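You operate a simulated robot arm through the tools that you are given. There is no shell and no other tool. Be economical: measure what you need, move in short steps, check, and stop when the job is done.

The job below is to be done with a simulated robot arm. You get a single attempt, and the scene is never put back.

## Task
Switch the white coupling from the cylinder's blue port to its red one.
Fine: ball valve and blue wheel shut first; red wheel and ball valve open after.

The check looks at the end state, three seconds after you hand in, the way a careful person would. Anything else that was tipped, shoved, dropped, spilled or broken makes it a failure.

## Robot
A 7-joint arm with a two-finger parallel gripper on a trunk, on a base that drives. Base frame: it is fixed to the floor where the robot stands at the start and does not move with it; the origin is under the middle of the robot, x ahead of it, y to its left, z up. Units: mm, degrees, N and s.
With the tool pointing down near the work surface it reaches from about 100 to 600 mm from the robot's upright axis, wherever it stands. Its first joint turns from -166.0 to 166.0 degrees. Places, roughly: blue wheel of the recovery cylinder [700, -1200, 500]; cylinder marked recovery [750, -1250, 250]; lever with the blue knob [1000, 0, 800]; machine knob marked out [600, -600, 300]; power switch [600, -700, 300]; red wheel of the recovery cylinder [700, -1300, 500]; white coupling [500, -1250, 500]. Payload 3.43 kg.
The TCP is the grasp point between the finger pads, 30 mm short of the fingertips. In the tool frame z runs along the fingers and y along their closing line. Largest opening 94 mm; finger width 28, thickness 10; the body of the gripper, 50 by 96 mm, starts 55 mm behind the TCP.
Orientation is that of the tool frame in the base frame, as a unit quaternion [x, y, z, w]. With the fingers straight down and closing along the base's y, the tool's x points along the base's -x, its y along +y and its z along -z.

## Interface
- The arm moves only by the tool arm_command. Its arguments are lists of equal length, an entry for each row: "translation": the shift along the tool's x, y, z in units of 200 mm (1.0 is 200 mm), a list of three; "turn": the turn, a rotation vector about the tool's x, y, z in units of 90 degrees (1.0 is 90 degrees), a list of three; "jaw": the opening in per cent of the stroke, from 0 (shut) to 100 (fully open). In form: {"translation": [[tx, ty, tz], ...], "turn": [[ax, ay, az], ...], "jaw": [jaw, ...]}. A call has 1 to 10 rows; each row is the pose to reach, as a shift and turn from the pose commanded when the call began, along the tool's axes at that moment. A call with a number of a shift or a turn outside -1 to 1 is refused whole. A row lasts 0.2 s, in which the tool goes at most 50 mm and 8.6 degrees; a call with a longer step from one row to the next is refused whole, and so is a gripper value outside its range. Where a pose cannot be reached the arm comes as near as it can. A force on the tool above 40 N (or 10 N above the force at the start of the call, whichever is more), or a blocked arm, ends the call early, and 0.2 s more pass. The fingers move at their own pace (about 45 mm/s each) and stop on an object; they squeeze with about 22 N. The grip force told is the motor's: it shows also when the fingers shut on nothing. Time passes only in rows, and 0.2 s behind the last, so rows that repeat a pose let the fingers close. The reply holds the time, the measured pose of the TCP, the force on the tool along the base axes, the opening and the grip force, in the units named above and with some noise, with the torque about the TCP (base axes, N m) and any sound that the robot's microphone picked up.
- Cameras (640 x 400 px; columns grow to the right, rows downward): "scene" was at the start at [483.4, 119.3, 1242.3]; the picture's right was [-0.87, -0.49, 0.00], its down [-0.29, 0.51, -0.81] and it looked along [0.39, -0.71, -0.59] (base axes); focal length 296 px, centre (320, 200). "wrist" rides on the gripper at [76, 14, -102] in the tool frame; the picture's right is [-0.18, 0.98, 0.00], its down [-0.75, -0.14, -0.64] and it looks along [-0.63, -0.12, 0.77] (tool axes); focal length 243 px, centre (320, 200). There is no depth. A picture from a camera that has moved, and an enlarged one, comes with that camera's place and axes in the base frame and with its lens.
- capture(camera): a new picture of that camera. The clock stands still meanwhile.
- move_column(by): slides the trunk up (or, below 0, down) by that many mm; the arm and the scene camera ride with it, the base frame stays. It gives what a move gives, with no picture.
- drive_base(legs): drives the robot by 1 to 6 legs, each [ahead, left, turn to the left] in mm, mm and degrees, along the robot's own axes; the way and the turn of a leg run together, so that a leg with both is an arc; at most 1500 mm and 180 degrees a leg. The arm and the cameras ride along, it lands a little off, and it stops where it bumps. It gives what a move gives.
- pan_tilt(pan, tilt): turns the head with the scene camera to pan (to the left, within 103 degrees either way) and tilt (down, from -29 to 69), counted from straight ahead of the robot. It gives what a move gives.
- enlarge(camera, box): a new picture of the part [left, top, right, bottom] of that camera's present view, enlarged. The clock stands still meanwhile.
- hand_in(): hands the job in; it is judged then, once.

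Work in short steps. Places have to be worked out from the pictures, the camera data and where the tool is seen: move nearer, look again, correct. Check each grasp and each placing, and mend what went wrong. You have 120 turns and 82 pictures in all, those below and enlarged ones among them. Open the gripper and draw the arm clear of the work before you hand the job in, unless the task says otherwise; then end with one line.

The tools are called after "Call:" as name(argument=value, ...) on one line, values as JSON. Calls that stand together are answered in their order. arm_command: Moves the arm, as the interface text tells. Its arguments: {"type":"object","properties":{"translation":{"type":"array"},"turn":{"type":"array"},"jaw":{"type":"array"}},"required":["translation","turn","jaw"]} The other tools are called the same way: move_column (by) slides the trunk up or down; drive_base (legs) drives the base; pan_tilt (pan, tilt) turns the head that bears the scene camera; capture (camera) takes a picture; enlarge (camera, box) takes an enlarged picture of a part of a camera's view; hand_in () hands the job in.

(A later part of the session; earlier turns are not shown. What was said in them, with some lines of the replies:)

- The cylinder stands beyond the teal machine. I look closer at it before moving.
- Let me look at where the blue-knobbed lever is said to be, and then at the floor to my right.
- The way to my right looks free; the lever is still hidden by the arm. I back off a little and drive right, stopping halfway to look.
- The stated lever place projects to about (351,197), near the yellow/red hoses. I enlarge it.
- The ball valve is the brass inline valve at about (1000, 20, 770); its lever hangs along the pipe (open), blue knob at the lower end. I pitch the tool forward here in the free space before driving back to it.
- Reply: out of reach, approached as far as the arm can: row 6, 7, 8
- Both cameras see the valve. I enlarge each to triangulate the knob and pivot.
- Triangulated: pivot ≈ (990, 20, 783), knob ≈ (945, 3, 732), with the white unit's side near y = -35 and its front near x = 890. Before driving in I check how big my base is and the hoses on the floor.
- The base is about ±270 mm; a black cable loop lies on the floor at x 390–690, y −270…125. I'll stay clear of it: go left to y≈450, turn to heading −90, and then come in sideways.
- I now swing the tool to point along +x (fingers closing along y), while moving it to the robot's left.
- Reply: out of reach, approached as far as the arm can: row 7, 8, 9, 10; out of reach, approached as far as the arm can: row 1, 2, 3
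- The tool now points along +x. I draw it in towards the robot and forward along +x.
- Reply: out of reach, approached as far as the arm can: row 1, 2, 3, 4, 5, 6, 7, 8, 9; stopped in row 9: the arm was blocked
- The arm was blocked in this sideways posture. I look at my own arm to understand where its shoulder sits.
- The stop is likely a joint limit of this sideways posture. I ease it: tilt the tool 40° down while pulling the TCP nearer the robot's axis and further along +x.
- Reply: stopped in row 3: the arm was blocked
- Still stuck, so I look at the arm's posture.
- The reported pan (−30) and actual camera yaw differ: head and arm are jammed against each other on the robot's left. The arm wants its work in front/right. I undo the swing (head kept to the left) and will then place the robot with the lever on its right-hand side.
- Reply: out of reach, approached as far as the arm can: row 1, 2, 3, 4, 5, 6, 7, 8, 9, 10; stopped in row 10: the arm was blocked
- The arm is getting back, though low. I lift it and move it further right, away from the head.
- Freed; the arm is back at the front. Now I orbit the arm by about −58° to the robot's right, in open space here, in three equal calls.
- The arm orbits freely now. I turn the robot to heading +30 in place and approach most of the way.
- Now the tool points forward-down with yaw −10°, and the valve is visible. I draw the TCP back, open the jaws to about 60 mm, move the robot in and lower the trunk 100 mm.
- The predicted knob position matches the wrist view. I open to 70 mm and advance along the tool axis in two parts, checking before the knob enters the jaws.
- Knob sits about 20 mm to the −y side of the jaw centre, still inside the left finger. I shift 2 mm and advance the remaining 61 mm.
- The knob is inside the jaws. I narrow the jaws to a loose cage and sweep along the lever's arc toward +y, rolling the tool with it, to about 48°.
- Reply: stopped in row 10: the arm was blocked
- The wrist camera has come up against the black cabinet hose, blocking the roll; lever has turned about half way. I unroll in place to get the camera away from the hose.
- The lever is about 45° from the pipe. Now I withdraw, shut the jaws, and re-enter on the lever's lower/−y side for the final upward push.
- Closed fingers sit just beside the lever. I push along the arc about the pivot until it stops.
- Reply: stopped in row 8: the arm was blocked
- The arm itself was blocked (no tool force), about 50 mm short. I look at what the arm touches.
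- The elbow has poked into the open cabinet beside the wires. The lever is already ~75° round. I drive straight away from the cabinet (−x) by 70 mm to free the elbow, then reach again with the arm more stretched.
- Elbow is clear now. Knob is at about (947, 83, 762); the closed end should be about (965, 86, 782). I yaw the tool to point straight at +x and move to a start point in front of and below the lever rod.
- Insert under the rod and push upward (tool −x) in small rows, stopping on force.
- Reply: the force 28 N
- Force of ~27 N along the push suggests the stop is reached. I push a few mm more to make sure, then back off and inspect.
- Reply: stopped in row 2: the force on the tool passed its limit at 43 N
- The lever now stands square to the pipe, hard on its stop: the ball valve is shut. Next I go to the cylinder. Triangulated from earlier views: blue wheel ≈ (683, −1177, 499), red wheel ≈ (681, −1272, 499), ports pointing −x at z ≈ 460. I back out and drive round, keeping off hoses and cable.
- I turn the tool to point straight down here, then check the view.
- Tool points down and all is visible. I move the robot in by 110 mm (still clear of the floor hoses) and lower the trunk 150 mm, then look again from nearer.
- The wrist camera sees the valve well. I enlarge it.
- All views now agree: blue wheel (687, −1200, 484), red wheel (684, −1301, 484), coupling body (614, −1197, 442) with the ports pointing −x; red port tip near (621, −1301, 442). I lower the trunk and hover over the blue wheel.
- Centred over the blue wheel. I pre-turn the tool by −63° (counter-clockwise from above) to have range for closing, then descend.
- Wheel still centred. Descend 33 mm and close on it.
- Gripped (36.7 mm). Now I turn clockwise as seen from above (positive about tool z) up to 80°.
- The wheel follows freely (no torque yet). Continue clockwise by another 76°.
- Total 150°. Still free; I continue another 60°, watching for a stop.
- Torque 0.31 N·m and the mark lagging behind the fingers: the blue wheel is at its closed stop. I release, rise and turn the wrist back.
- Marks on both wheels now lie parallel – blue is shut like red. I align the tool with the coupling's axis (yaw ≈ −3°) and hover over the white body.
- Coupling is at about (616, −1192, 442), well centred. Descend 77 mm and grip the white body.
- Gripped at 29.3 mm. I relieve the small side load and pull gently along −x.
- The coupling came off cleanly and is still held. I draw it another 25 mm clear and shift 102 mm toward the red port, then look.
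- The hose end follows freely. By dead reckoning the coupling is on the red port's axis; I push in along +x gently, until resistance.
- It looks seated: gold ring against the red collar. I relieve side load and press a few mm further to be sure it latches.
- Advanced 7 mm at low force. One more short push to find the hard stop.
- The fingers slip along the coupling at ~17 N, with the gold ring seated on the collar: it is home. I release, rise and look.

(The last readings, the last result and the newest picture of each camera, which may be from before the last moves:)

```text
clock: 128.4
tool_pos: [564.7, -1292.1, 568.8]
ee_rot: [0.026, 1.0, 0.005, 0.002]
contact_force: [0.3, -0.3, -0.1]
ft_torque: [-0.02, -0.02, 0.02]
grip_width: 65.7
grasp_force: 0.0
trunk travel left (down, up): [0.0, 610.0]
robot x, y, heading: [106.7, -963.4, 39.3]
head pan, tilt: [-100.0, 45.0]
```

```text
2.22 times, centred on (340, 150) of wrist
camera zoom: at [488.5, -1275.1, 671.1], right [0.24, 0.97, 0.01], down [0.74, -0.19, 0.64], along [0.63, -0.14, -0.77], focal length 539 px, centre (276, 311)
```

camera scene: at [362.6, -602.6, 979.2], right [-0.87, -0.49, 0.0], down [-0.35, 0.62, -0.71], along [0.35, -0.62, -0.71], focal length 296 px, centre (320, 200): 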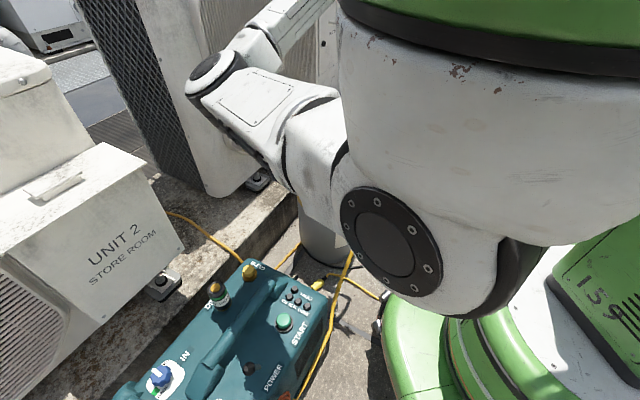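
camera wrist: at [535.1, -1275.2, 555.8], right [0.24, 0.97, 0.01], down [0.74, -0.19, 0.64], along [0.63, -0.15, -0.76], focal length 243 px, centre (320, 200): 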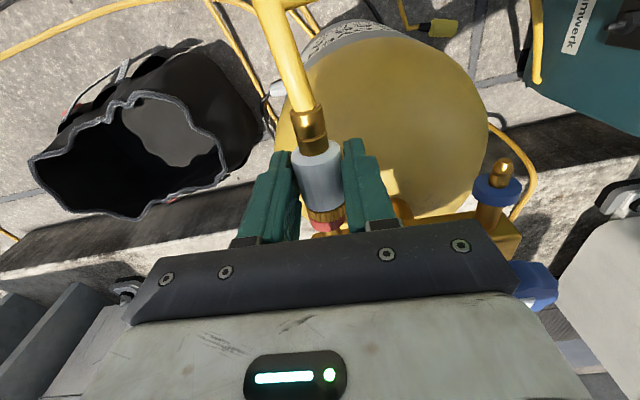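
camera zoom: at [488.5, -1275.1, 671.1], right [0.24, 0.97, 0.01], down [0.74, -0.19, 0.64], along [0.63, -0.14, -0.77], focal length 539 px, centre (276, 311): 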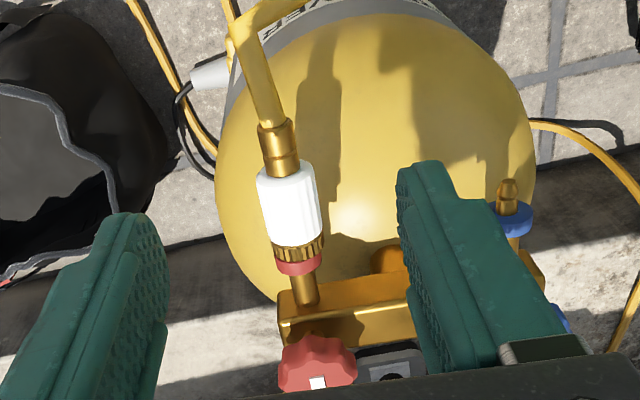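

Seated neatly on the red port. Now I go over the red wheel at ≈(684, −1297), pre-turning the tool +76° for a long opening stroke.

Call:
arm_command(translation=[[-0.15, 0, 0], [-0.3, 0.003, 0], [-0.45, 0.005, 0], [-0.595, 0.006, 0], [-0.595, 0.006, 0], [-0.595, 0.006, 0], [-0.595, 0.006, 0], [-0.595, 0.006, 0], [-0.595, 0.006, 0], [-0.595, 0.006, 0]], turn=[[0, 0, 0.085], [0, 0, 0.17], [0, 0, 0.255], [0, 0, 0.34], [0, 0, 0.425], [0, 0, 0.51], [0, 0, 0.595], [0, 0, 0.68], [0, 0, 0.765], [0, 0, 0.85]], jaw=[70, 70, 70, 70, 70, 70, 70, 70, 70, 70])

Call:
capture(camera="wrist")

```text
clock: 130.6
tool_pos: [682.7, -1297.1, 569.3]
ee_rot: [0.641, 0.768, 0.005, -0.001]
contact_force: [-0.3, 0.5, -0.7]
ft_torque: [0.0, 0.01, 0.01]
grip_width: 65.9
grasp_force: 0.2
trunk travel left (down, up): [0.0, 610.0]
robot x, y, heading: [103.1, -964.5, 39.1]
head pan, tilt: [-100.0, 45.0]
```

```text
20 pictures are left
camera wrist: at [682.3, -1221.2, 673.4], right [1.0, -0.01, 0.01], down [-0.01, -0.77, 0.63], along [0.0, -0.63, -0.77], focal length 243 px, centre (320, 200)
```

wrist: 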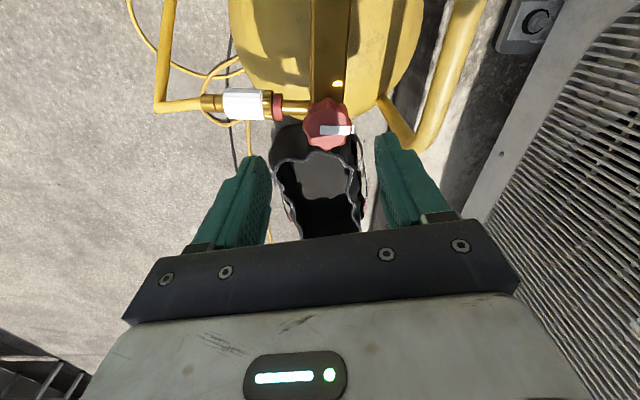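

The wheel is at ≈(687, −1297), and the right finger would come down near the handle's corner. I turn back 45°, narrow the jaws to 54 mm, and descend that way.

Call:
arm_command(translation=[[-0.001, 0.005, 0], [-0.002, 0.01, 0], [-0.004, 0.02, 0], [-0.004, 0.02, 0], [-0.004, 0.02, 0], [-0.004, 0.02, 0], [-0.004, 0.02, 0.1], [-0.004, 0.02, 0.17], [-0.004, 0.02, 0.17]], turn=[[0, 0, -0.085], [0, 0, -0.17], [0, 0, -0.255], [0, 0, -0.34], [0, 0, -0.425], [0, 0, -0.5], [0, 0, -0.5], [0, 0, -0.5], [0, 0, -0.5]], jaw=[58, 58, 58, 58, 58, 58, 58, 58, 58])

Call:
capture(camera="wrist")

```text
clock: 132.6
tool_pos: [686.8, -1298.0, 535.7]
ee_rot: [0.296, 0.955, 0.007, 0.001]
contact_force: [0.5, -0.5, 0.7]
ft_torque: [0.0, 0.01, 0.01]
grip_width: 54.3
grasp_force: 0.1
trunk travel left (down, up): [0.0, 610.0]
robot x, y, heading: [108.8, -963.5, 39.5]
head pan, tilt: [-100.0, 45.0]
```

```text
19 pictures are left
camera wrist: at [630.9, -1243.5, 638.3], right [0.71, 0.71, 0.01], down [0.54, -0.55, 0.64], along [0.46, -0.45, -0.77], focal length 243 px, centre (320, 200)
```

wrist: 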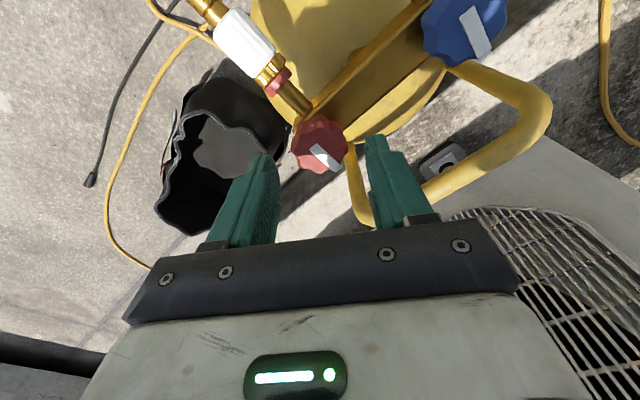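

Centred and clear of the handle's leg. Descend 37 mm, close on the wheel, then turn 77° counter-clockwise.

Call:
arm_command(translation=[[0, 0, 0.09], [0, 0, 0.185], [0, 0, 0.185], [0, 0, 0.185], [0, 0, 0.185]], turn=[[0, 0, 0], [0, 0, 0], [0, 0, 0], [0, 0, 0], [0, 0, 0]], jaw=[58, 58, 0, 0, 0])

Call:
arm_command(translation=[[0, 0, 0], [0, 0, 0], [0, 0, 0], [0, 0, 0], [0, 0, 0], [0, 0, 0], [0, 0, 0], [0, 0, 0], [0, 0, 0], [0, 0, 0]], turn=[[0, 0, -0.085], [0, 0, -0.17], [0, 0, -0.255], [0, 0, -0.34], [0, 0, -0.425], [0, 0, -0.51], [0, 0, -0.595], [0, 0, -0.68], [0, 0, -0.765], [0, 0, -0.85]], jaw=[0, 0, 0, 0, 0, 0, 0, 0, 0, 0])

Call:
capture(camera="wrist")

```text
clock: 133.8
tool_pos: [685.8, -1296.9, 498.6]
ee_rot: [0.297, 0.955, 0.006, 0.001]
contact_force: [-2.8, -6.4, 0.3]
ft_torque: [-0.64, 0.05, 0.01]
grip_width: 37.6
grasp_force: 21.7
trunk travel left (down, up): [0.0, 610.0]
robot x, y, heading: [106.9, -962.9, 39.3]
head pan, tilt: [-100.0, 45.0]
```

```text
clock: 136.0
tool_pos: [689.1, -1296.2, 499.5]
ee_rot: [-0.359, 0.933, 0.002, 0.006]
contact_force: [6.3, -17.3, 6.9]
ft_torque: [-0.67, -0.26, -0.02]
grip_width: 36.6
grasp_force: 21.5
trunk travel left (down, up): [0.0, 610.0]
robot x, y, heading: [103.3, -963.6, 39.7]
head pan, tilt: [-100.0, 45.0]
```

```text
18 pictures are left
camera wrist: at [621.0, -1338.2, 601.2], right [-0.52, 0.85, 0.0], down [0.65, 0.4, 0.65], along [0.55, 0.34, -0.76], focal length 243 px, centre (320, 200)
```

wrist: 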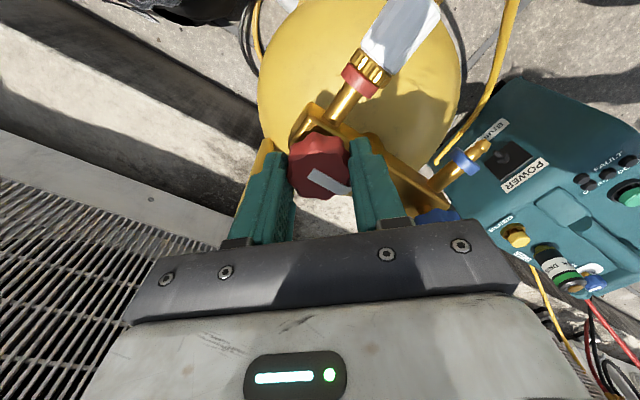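

Wheel has turned ~80° with the fingers. I release just enough, lift, turn back, and regrip for a second stroke.

Call:
arm_command(translation=[[0, 0, 0], [0, 0, 0], [0, 0, -0.17], [0, 0, -0.17], [0, 0, -0.17], [0, 0, -0.17], [0, 0, -0.17], [0, 0, -0.17], [0, 0, -0.17], [0, 0, -0.17]], turn=[[0, 0, 0], [0, 0, 0], [0, 0, 0], [0, 0, 0.09], [0, 0, 0.18], [0, 0, 0.27], [0, 0, 0.36], [0, 0, 0.45], [0, 0, 0.54], [0, 0, 0.63]], jaw=[52, 52, 52, 52, 52, 52, 52, 52, 52, 52])

Call:
arm_command(translation=[[0, 0, 0], [0, 0, 0], [0, 0, 0], [0, 0, 0.085], [0, 0, 0.17], [0, 0, 0.17], [0, 0, 0.17], [0, 0, 0.17]], turn=[[0, 0, 0.09], [0, 0, 0.18], [0, 0, 0.25], [0, 0, 0.25], [0, 0, 0.25], [0, 0, 0.25], [0, 0, 0.25], [0, 0, 0.25]], jaw=[56, 56, 56, 56, 56, 0, 0, 0])

Call:
arm_command(translation=[[0, 0, 0], [0, 0, 0], [0, 0, 0], [0, 0, 0], [0, 0, 0], [0, 0, 0], [0, 0, 0], [0, 0, 0], [0, 0, 0], [0, 0, 0]], turn=[[0, 0, -0.085], [0, 0, -0.17], [0, 0, -0.255], [0, 0, -0.34], [0, 0, -0.425], [0, 0, -0.51], [0, 0, -0.595], [0, 0, -0.68], [0, 0, -0.765], [0, 0, -0.85]], jaw=[0, 0, 0, 0, 0, 0, 0, 0, 0, 0])

Call:
capture(camera="wrist")

```text
clock: 138.2
tool_pos: [687.0, -1297.4, 532.7]
ee_rot: [0.129, 0.992, 0.006, 0.002]
contact_force: [0.3, 0.7, -0.1]
ft_torque: [-0.02, 0.01, -0.01]
grip_width: 48.9
grasp_force: 0.1
trunk travel left (down, up): [0.0, 610.0]
robot x, y, heading: [103.9, -961.3, 39.5]
head pan, tilt: [-100.0, 45.0]
```

```text
clock: 140.0
tool_pos: [687.3, -1297.2, 500.4]
ee_rot: [0.319, 0.948, 0.005, 0.001]
contact_force: [-6.9, -15.9, 0.0]
ft_torque: [-0.89, 0.24, -0.05]
grip_width: 37.5
grasp_force: 21.7
trunk travel left (down, up): [0.0, 610.0]
robot x, y, heading: [106.9, -963.8, 39.6]
head pan, tilt: [-100.0, 45.0]
```

```text
clock: 142.2
tool_pos: [687.7, -1298.3, 500.2]
ee_rot: [-0.338, 0.941, 0.003, 0.005]
contact_force: [7.2, -19.6, 13.0]
ft_torque: [-0.82, -0.41, -0.06]
grip_width: 36.9
grasp_force: 22.6
trunk travel left (down, up): [0.0, 610.0]
robot x, y, heading: [108.0, -962.7, 39.4]
head pan, tilt: [-100.0, 45.0]
```

```text
17 pictures are left
camera wrist: at [618.7, -1335.7, 601.8], right [-0.48, 0.88, 0.0], down [0.67, 0.36, 0.65], along [0.57, 0.32, -0.76], focal length 243 px, centre (320, 200)
```

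wrist: 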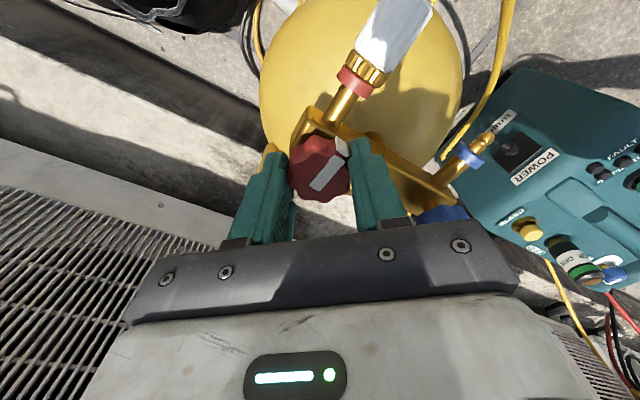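

About 155° open, mark now toward −x, and no stop felt yet. One more regrip and stroke to reach the stop.

Call:
arm_command(translation=[[0, 0, 0], [0, 0, 0], [0, 0, -0.17], [0, 0, -0.17], [0, 0, -0.17], [0, 0, -0.17], [0, 0, -0.17], [0, 0, -0.17], [0, 0, -0.085], [0, 0, 0]], turn=[[0, 0, 0], [0, 0, 0], [0, 0, 0], [0, 0, 0.09], [0, 0, 0.18], [0, 0, 0.27], [0, 0, 0.36], [0, 0, 0.42], [0, 0, 0.42], [0, 0, 0.42]], jaw=[54, 54, 54, 54, 54, 54, 54, 54, 54, 54])

Call:
arm_command(translation=[[0, 0, 0], [0, 0, 0], [0, 0, 0], [0, 0, 0], [0, 0, 0], [0, 0, 0], [0, 0, 0], [0, 0, 0], [0, 0, 0]], turn=[[0, 0, 0], [0, 0, 0], [0, 0, 0], [0, 0, -0.085], [0, 0, -0.17], [0, 0, -0.255], [0, 0, -0.34], [0, 0, -0.38], [0, 0, -0.38]], jaw=[0, 0, 0, 0, 0, 0, 0, 0, 0])

Call:
capture(camera="wrist")

```text
clock: 144.4
tool_pos: [687.5, -1296.9, 498.5]
ee_rot: [-0.012, 1.0, 0.005, 0.003]
contact_force: [0.0, 0.6, -0.5]
ft_torque: [-0.01, -0.01, 0.02]
grip_width: 50.9
grasp_force: 0.1
trunk travel left (down, up): [0.0, 610.0]
robot x, y, heading: [105.6, -964.9, 39.7]
head pan, tilt: [-100.0, 45.0]
```

```text
clock: 146.4
tool_pos: [687.7, -1297.5, 500.1]
ee_rot: [-0.308, 0.951, 0.003, 0.005]
contact_force: [7.8, -17.6, 12.3]
ft_torque: [-0.61, -0.51, -0.34]
grip_width: 37.9
grasp_force: 21.7
trunk travel left (down, up): [0.0, 610.0]
robot x, y, heading: [107.7, -962.6, 39.4]
head pan, tilt: [-100.0, 45.0]
```

```text
16 pictures are left
camera wrist: at [616.5, -1330.9, 601.8], right [-0.42, 0.91, 0.0], down [0.69, 0.32, 0.65], along [0.59, 0.28, -0.76], focal length 243 px, centre (320, 200)
```

wrist: 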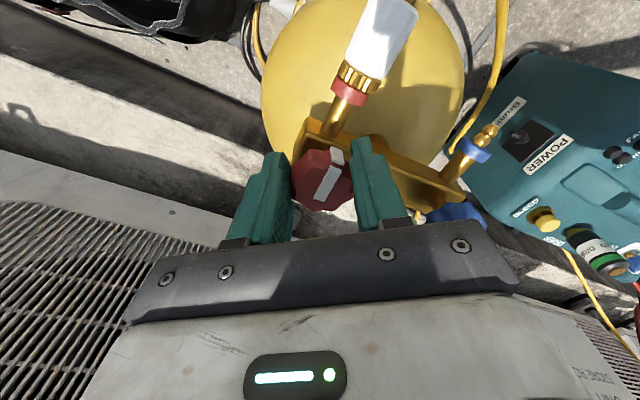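

Reaction torque −0.34 N·m: the red wheel is at its fully open stop. I release, lift off, and raise the trunk 200 mm.

Call:
arm_command(translation=[[0, 0, 0], [0, 0, 0], [0, 0, -0.2], [0, 0, -0.4], [0, 0, -0.4], [0, 0, -0.4], [0, 0, -0.4], [0, 0, -0.4]], turn=[[0, 0, 0], [0, 0, 0], [0, 0, 0], [0, 0, 0], [0, 0, 0.09], [0, 0, 0.18], [0, 0, 0.27], [0, 0, 0.29]], jaw=[54, 54, 54, 54, 54, 54, 54, 54])

Call:
move_column(by=200)

Call:
capture(camera="wrist")

```text
clock: 148.2
tool_pos: [687.3, -1297.3, 577.5]
ee_rot: [-0.083, 0.997, 0.005, 0.003]
contact_force: [0.2, 0.2, 0.8]
ft_torque: [0.01, -0.02, 0.01]
grip_width: 50.8
grasp_force: 0.0
trunk travel left (down, up): [0.0, 610.0]
robot x, y, heading: [110.5, -964.1, 39.5]
head pan, tilt: [-100.0, 45.0]
```

```text
clock: 150.3
tool_pos: [687.1, -1296.2, 778.2]
ee_rot: [-0.083, 0.997, 0.005, 0.003]
contact_force: [0.3, -0.1, 0.8]
ft_torque: [0.0, 0.01, -0.02]
grip_width: 51.1
grasp_force: 0.1
trunk travel left (down, up): [-200.0, 410.0]
robot x, y, heading: [108.0, -964.0, 39.6]
head pan, tilt: [-100.0, 45.0]
```

```text
15 pictures are left
camera wrist: at [608.6, -1297.1, 881.0], right [0.02, 1.0, 0.01], down [0.76, -0.02, 0.65], along [0.65, 0.0, -0.76], focal length 243 px, centre (320, 200)
```

wrist: 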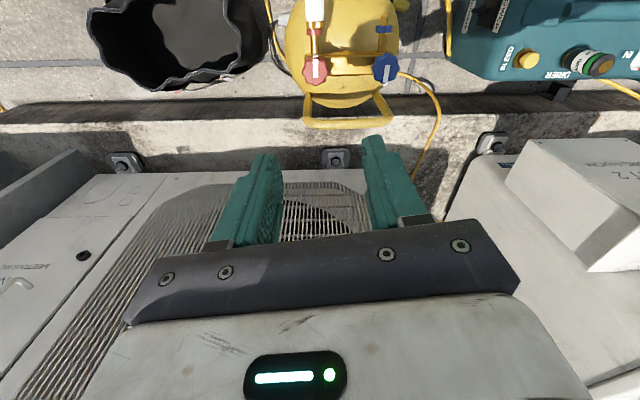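

Now I pitch the tool forward again and draw it in to the carrying pose, then drive the same way back to the ball valve, stopping short of the final leg.

Call:
arm_command(translation=[[0.04, 0.03, -0.06], [0.09, 0.06, -0.12], [0.13, 0.09, -0.18], [0.18, 0.12, -0.24], [0.22, 0.15, -0.3], [0.265, 0.175, -0.355], [0.265, 0.175, -0.355]], turn=[[0, -0.08, 0], [0, -0.16, 0], [0, -0.24, 0], [0, -0.32, 0], [0, -0.4, 0], [0, -0.475, 0], [0, -0.475, 0]], jaw=[0, 0, 0, 0, 0, 0, 0])

Call:
drive_base(legs=[[-88, 65, 0], [900, 1096, 0], [0, 0, -10]])

```text
clock: 151.9
tool_pos: [628.1, -1272.4, 848.7]
ee_rot: [-0.077, 0.927, 0.036, 0.367]
contact_force: [0.5, -0.4, 0.7]
ft_torque: [0.0, 0.02, 0.0]
grip_width: 0.0
grasp_force: 21.9
trunk travel left (down, up): [-200.0, 410.0]
robot x, y, heading: [106.9, -966.5, 39.1]
head pan, tilt: [-100.0, 45.0]
```

```text
clock: 160.5
tool_pos: [460.2, 62.9, 849.7]
ee_rot: [0.004, 0.93, 0.004, 0.368]
contact_force: [-0.1, -0.2, -0.9]
ft_torque: [0.0, 0.0, 0.01]
grip_width: 0.0
grasp_force: 22.0
trunk travel left (down, up): [-200.0, 410.0]
robot x, y, heading: [-2.4, 452.3, 29.8]
head pan, tilt: [-100.0, 45.0]
```

Next the last leg in (a little nearer than before for reach), then I look at the lever.

Call:
drive_base(legs=[[366, -210, 0]])

Call:
capture(camera="wrist")

```text
clock: 163.1
tool_pos: [880.6, 57.0, 849.8]
ee_rot: [0.006, 0.93, 0.003, 0.368]
contact_force: [0.2, 0.3, 0.1]
ft_torque: [0.0, 0.0, -0.01]
grip_width: 0.0
grasp_force: 23.0
trunk travel left (down, up): [-200.0, 410.0]
robot x, y, heading: [418.5, 448.9, 29.4]
head pan, tilt: [-100.0, 45.0]
```

```text
14 pictures are left
camera wrist: at [755.2, 71.9, 873.1], right [0.14, 0.98, 0.14], down [0.11, -0.15, 0.98], along [0.98, -0.12, -0.13], focal length 243 px, centre (320, 200)
```

wrist: 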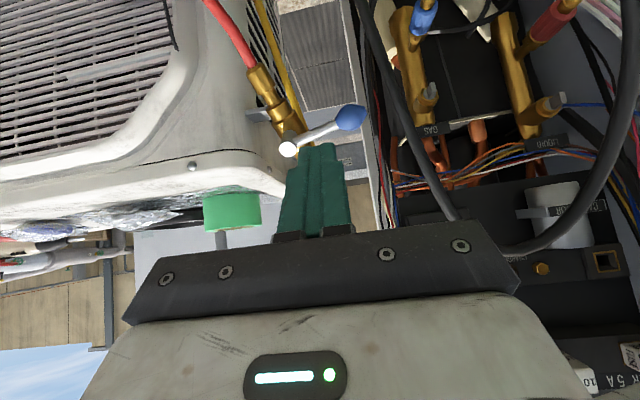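

Lever is where I left it (pivot ≈ (990, 20, 783), knob ≈ (963, 84, 780)). I bring the closed fingers over the rod's upper side.

Call:
arm_command(translation=[[-0.12, 0.012, 0.09], [-0.23, 0.025, 0.177], [-0.235, 0.025, 0.35], [-0.24, 0.025, 0.52], [-0.24, 0.025, 0.52]], turn=[[0, 0, 0], [0, 0, 0], [0, 0, 0], [0, 0, 0], [0, 0, 0]], jaw=[0, 0, 0, 0, 0])

Call:
capture(camera="wrist")

```text
clock: 164.3
tool_pos: [984.9, 58.7, 807.9]
ee_rot: [0.007, 0.929, 0.003, 0.369]
contact_force: [-0.5, 0.2, -0.1]
ft_torque: [-0.01, 0.01, 0.02]
grip_width: 0.0
grasp_force: 21.7
trunk travel left (down, up): [-200.0, 410.0]
robot x, y, heading: [419.6, 450.7, 29.3]
head pan, tilt: [-100.0, 45.0]
```

```text
13 pictures are left
camera wrist: at [859.9, 74.4, 830.3], right [0.15, 0.98, 0.14], down [0.11, -0.15, 0.98], along [0.98, -0.13, -0.13], focal length 243 px, centre (320, 200)
```

wrist: 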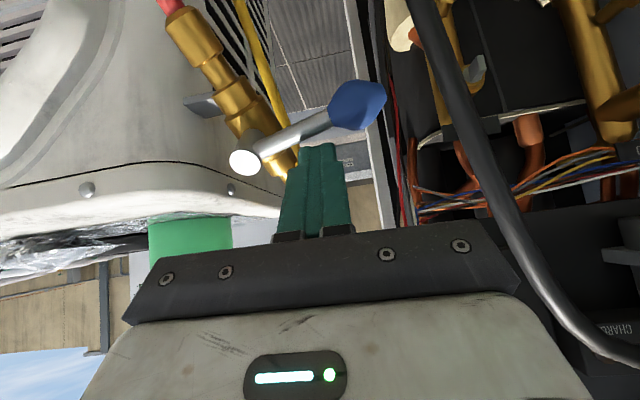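

Fingers lie just above the rod. I sweep down along the arc to bring the lever back toward the pipe line.

Call:
arm_command(translation=[[0.028, 0.012, 0], [0.065, 0.015, 0], [0.101, 0.012, 0], [0.137, 0.003, 0], [0.17, -0.013, 0], [0.2, -0.034, 0], [0.226, -0.06, 0], [0.247, -0.09, 0], [0.262, -0.123, 0], [0.272, -0.158, 0]], turn=[[0, 0, 0], [0, 0, 0], [0, 0, 0], [0, 0, 0], [0, 0, 0], [0, 0, 0], [0, 0, 0], [0, 0, 0], [0, 0, 0], [0, 0, 0]], jaw=[0, 0, 0, 0, 0, 0, 0, 0, 0, 0])

Call:
capture(camera="wrist")

```text
clock: 166.5
tool_pos: [948.2, 30.3, 770.1]
ee_rot: [0.005, 0.93, 0.003, 0.368]
contact_force: [2.2, 1.6, 2.7]
ft_torque: [-0.04, -0.09, 0.09]
grip_width: 0.0
grasp_force: 22.3
trunk travel left (down, up): [-200.0, 410.0]
robot x, y, heading: [421.3, 448.4, 29.7]
head pan, tilt: [-100.0, 45.0]
```

```text
12 pictures are left
camera wrist: at [822.1, 45.6, 792.7], right [0.14, 0.98, 0.14], down [0.11, -0.15, 0.98], along [0.98, -0.12, -0.13], focal length 243 px, centre (320, 200)
```

wrist: 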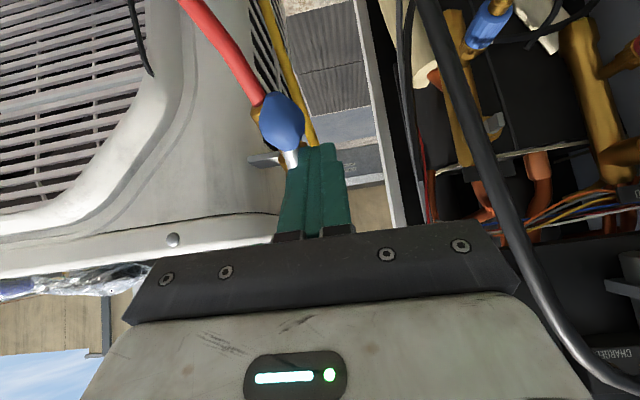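

The lever follows well. A final small −y push to reach its open stop, keeping the gripper body off the unit.

Call:
arm_command(translation=[[0.02, -0.02, 0], [0.03, -0.035, 0], [0.03, -0.05, 0], [0.03, -0.06, 0], [0.03, -0.06, 0]], turn=[[0, 0, 0], [0, 0, 0], [0, 0, 0], [0, 0, 0], [0, 0, 0]], jaw=[0, 0, 0, 0, 0])

Call:
enlarge(camera="wrist", box=[220, 60, 400, 200])

```text
clock: 167.7
tool_pos: [940.8, 21.2, 763.7]
ee_rot: [0.005, 0.931, 0.007, 0.366]
contact_force: [-12.6, 33.4, -0.8]
ft_torque: [0.93, 0.34, 0.13]
grip_width: 0.1
grasp_force: 21.6
trunk travel left (down, up): [-200.0, 410.0]
robot x, y, heading: [420.1, 456.6, 29.4]
head pan, tilt: [-100.0, 45.0]
```

```text
2.86 times, centred on (310, 130) of wrist
camera zoom: at [816.2, 35.8, 787.6], right [0.14, 0.98, 0.14], down [0.11, -0.16, 0.98], along [0.98, -0.12, -0.13], focal length 693 px, centre (349, 400)
```

zoom: 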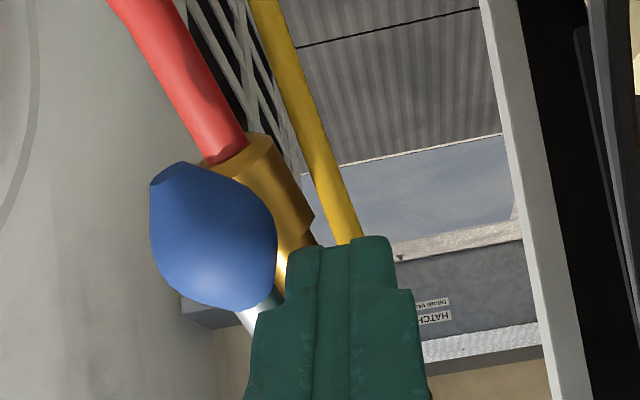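

33 N reaction: the lever is at its open stop. I back off sideways, withdraw, and inspect.

Call:
arm_command(translation=[[0, 0.06, 0], [0, 0.1, 0], [0, 0.1, -0.2], [0, 0.1, -0.4], [0, 0.1, -0.6]], turn=[[0, 0, 0], [0, 0, 0], [0, 0, 0], [0, 0, 0], [0, 0, 0]], jaw=[0, 0, 0, 0, 0])

Call:
enlarge(camera="wrist", box=[220, 60, 400, 200])

```text
clock: 168.9
tool_pos: [861.5, 39.7, 853.3]
ee_rot: [0.005, 0.93, 0.003, 0.368]
contact_force: [0.0, -0.2, -0.2]
ft_torque: [0.03, 0.01, 0.0]
grip_width: 0.0
grasp_force: 21.9
trunk travel left (down, up): [-200.0, 410.0]
robot x, y, heading: [419.4, 453.6, 29.5]
head pan, tilt: [-100.0, 45.0]
```

```text
2.86 times, centred on (310, 130) of wrist
camera zoom: at [735.2, 54.5, 876.0], right [0.14, 0.98, 0.14], down [0.11, -0.15, 0.98], along [0.98, -0.12, -0.13], focal length 693 px, centre (349, 400)
```

zoom: 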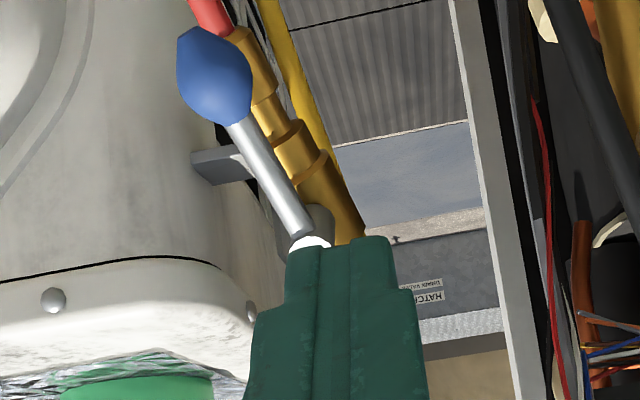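

The lever lies along the pipe: ball valve open. I back the robot clear, open the gripper, and take a last look at the cylinder side.

Call:
drive_base(legs=[[-300, 170, 0]])

Call:
arm_command(translation=[[0, 0, 0], [0, 0, 0], [0, 0, 0], [0, 0, 0], [0, 0, 0], [0, 0, 0]], turn=[[0, 0, 0], [0, 0, 0], [0, 0, 0], [0, 0, 0], [0, 0, 0], [0, 0, 0]], jaw=[100, 100, 100, 100, 100, 100])

Call:
capture(camera="scene")

Call:
capture(camera="wrist")

```text
clock: 171.2
tool_pos: [514.6, 35.4, 852.5]
ee_rot: [0.006, 0.93, 0.003, 0.367]
contact_force: [0.2, -0.3, 0.4]
ft_torque: [-0.02, -0.03, 0.03]
grip_width: 0.1
grasp_force: 22.2
trunk travel left (down, up): [-200.0, 410.0]
robot x, y, heading: [76.2, 450.2, 29.6]
head pan, tilt: [-100.0, 45.0]
```

```text
clock: 172.6
tool_pos: [513.5, 36.6, 852.4]
ee_rot: [0.006, 0.93, 0.003, 0.368]
contact_force: [0.0, 0.2, 0.5]
ft_torque: [-0.01, -0.04, 0.03]
grip_width: 93.8
grasp_force: 0.0
trunk travel left (down, up): [-200.0, 410.0]
robot x, y, heading: [76.5, 449.3, 29.5]
head pan, tilt: [-100.0, 45.0]
```

```text
9 pictures are left
camera scene: at [390.0, 759.9, 1129.2], right [-0.94, -0.33, 0.0], down [-0.24, 0.67, -0.71], along [0.23, -0.67, -0.71], focal length 296 px, centre (320, 200)
```

scene: 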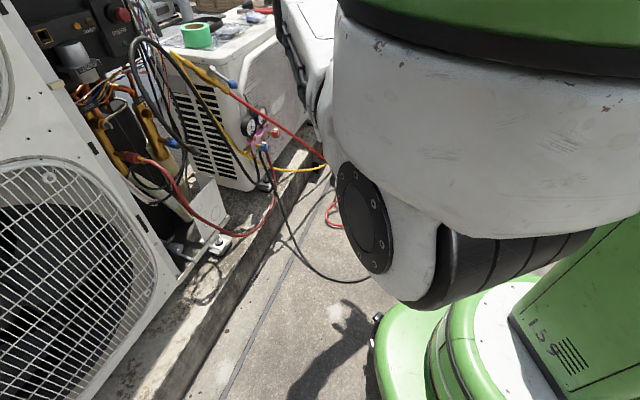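

```text
8 pictures are left
camera wrist: at [388.7, 51.9, 876.2], right [0.14, 0.98, 0.14], down [0.11, -0.15, 0.98], along [0.98, -0.13, -0.13], focal length 243 px, centre (320, 200)
```

wrist: 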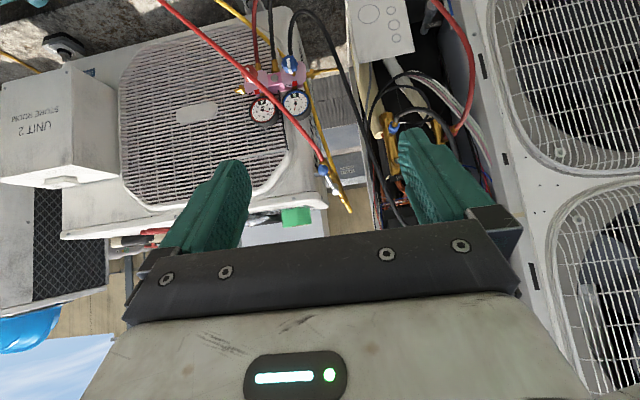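

Nothing looks disturbed: the lever is open, the arm is clear and the gripper is open. When I last saw the cylinder, the coupling was on the red port, the blue wheel was shut and the red wheel open. I hand in.

Call:
hand_in()

```text
The job is handed in.
```

The white coupling is now on the red port; I shut the ball valve and blue wheel before moving it, then opened the red wheel and ball valve. The arm did touch the open cabinet once (the elbow, and possibly the wrist camera against the black hose); I saw no damage or anything moved.
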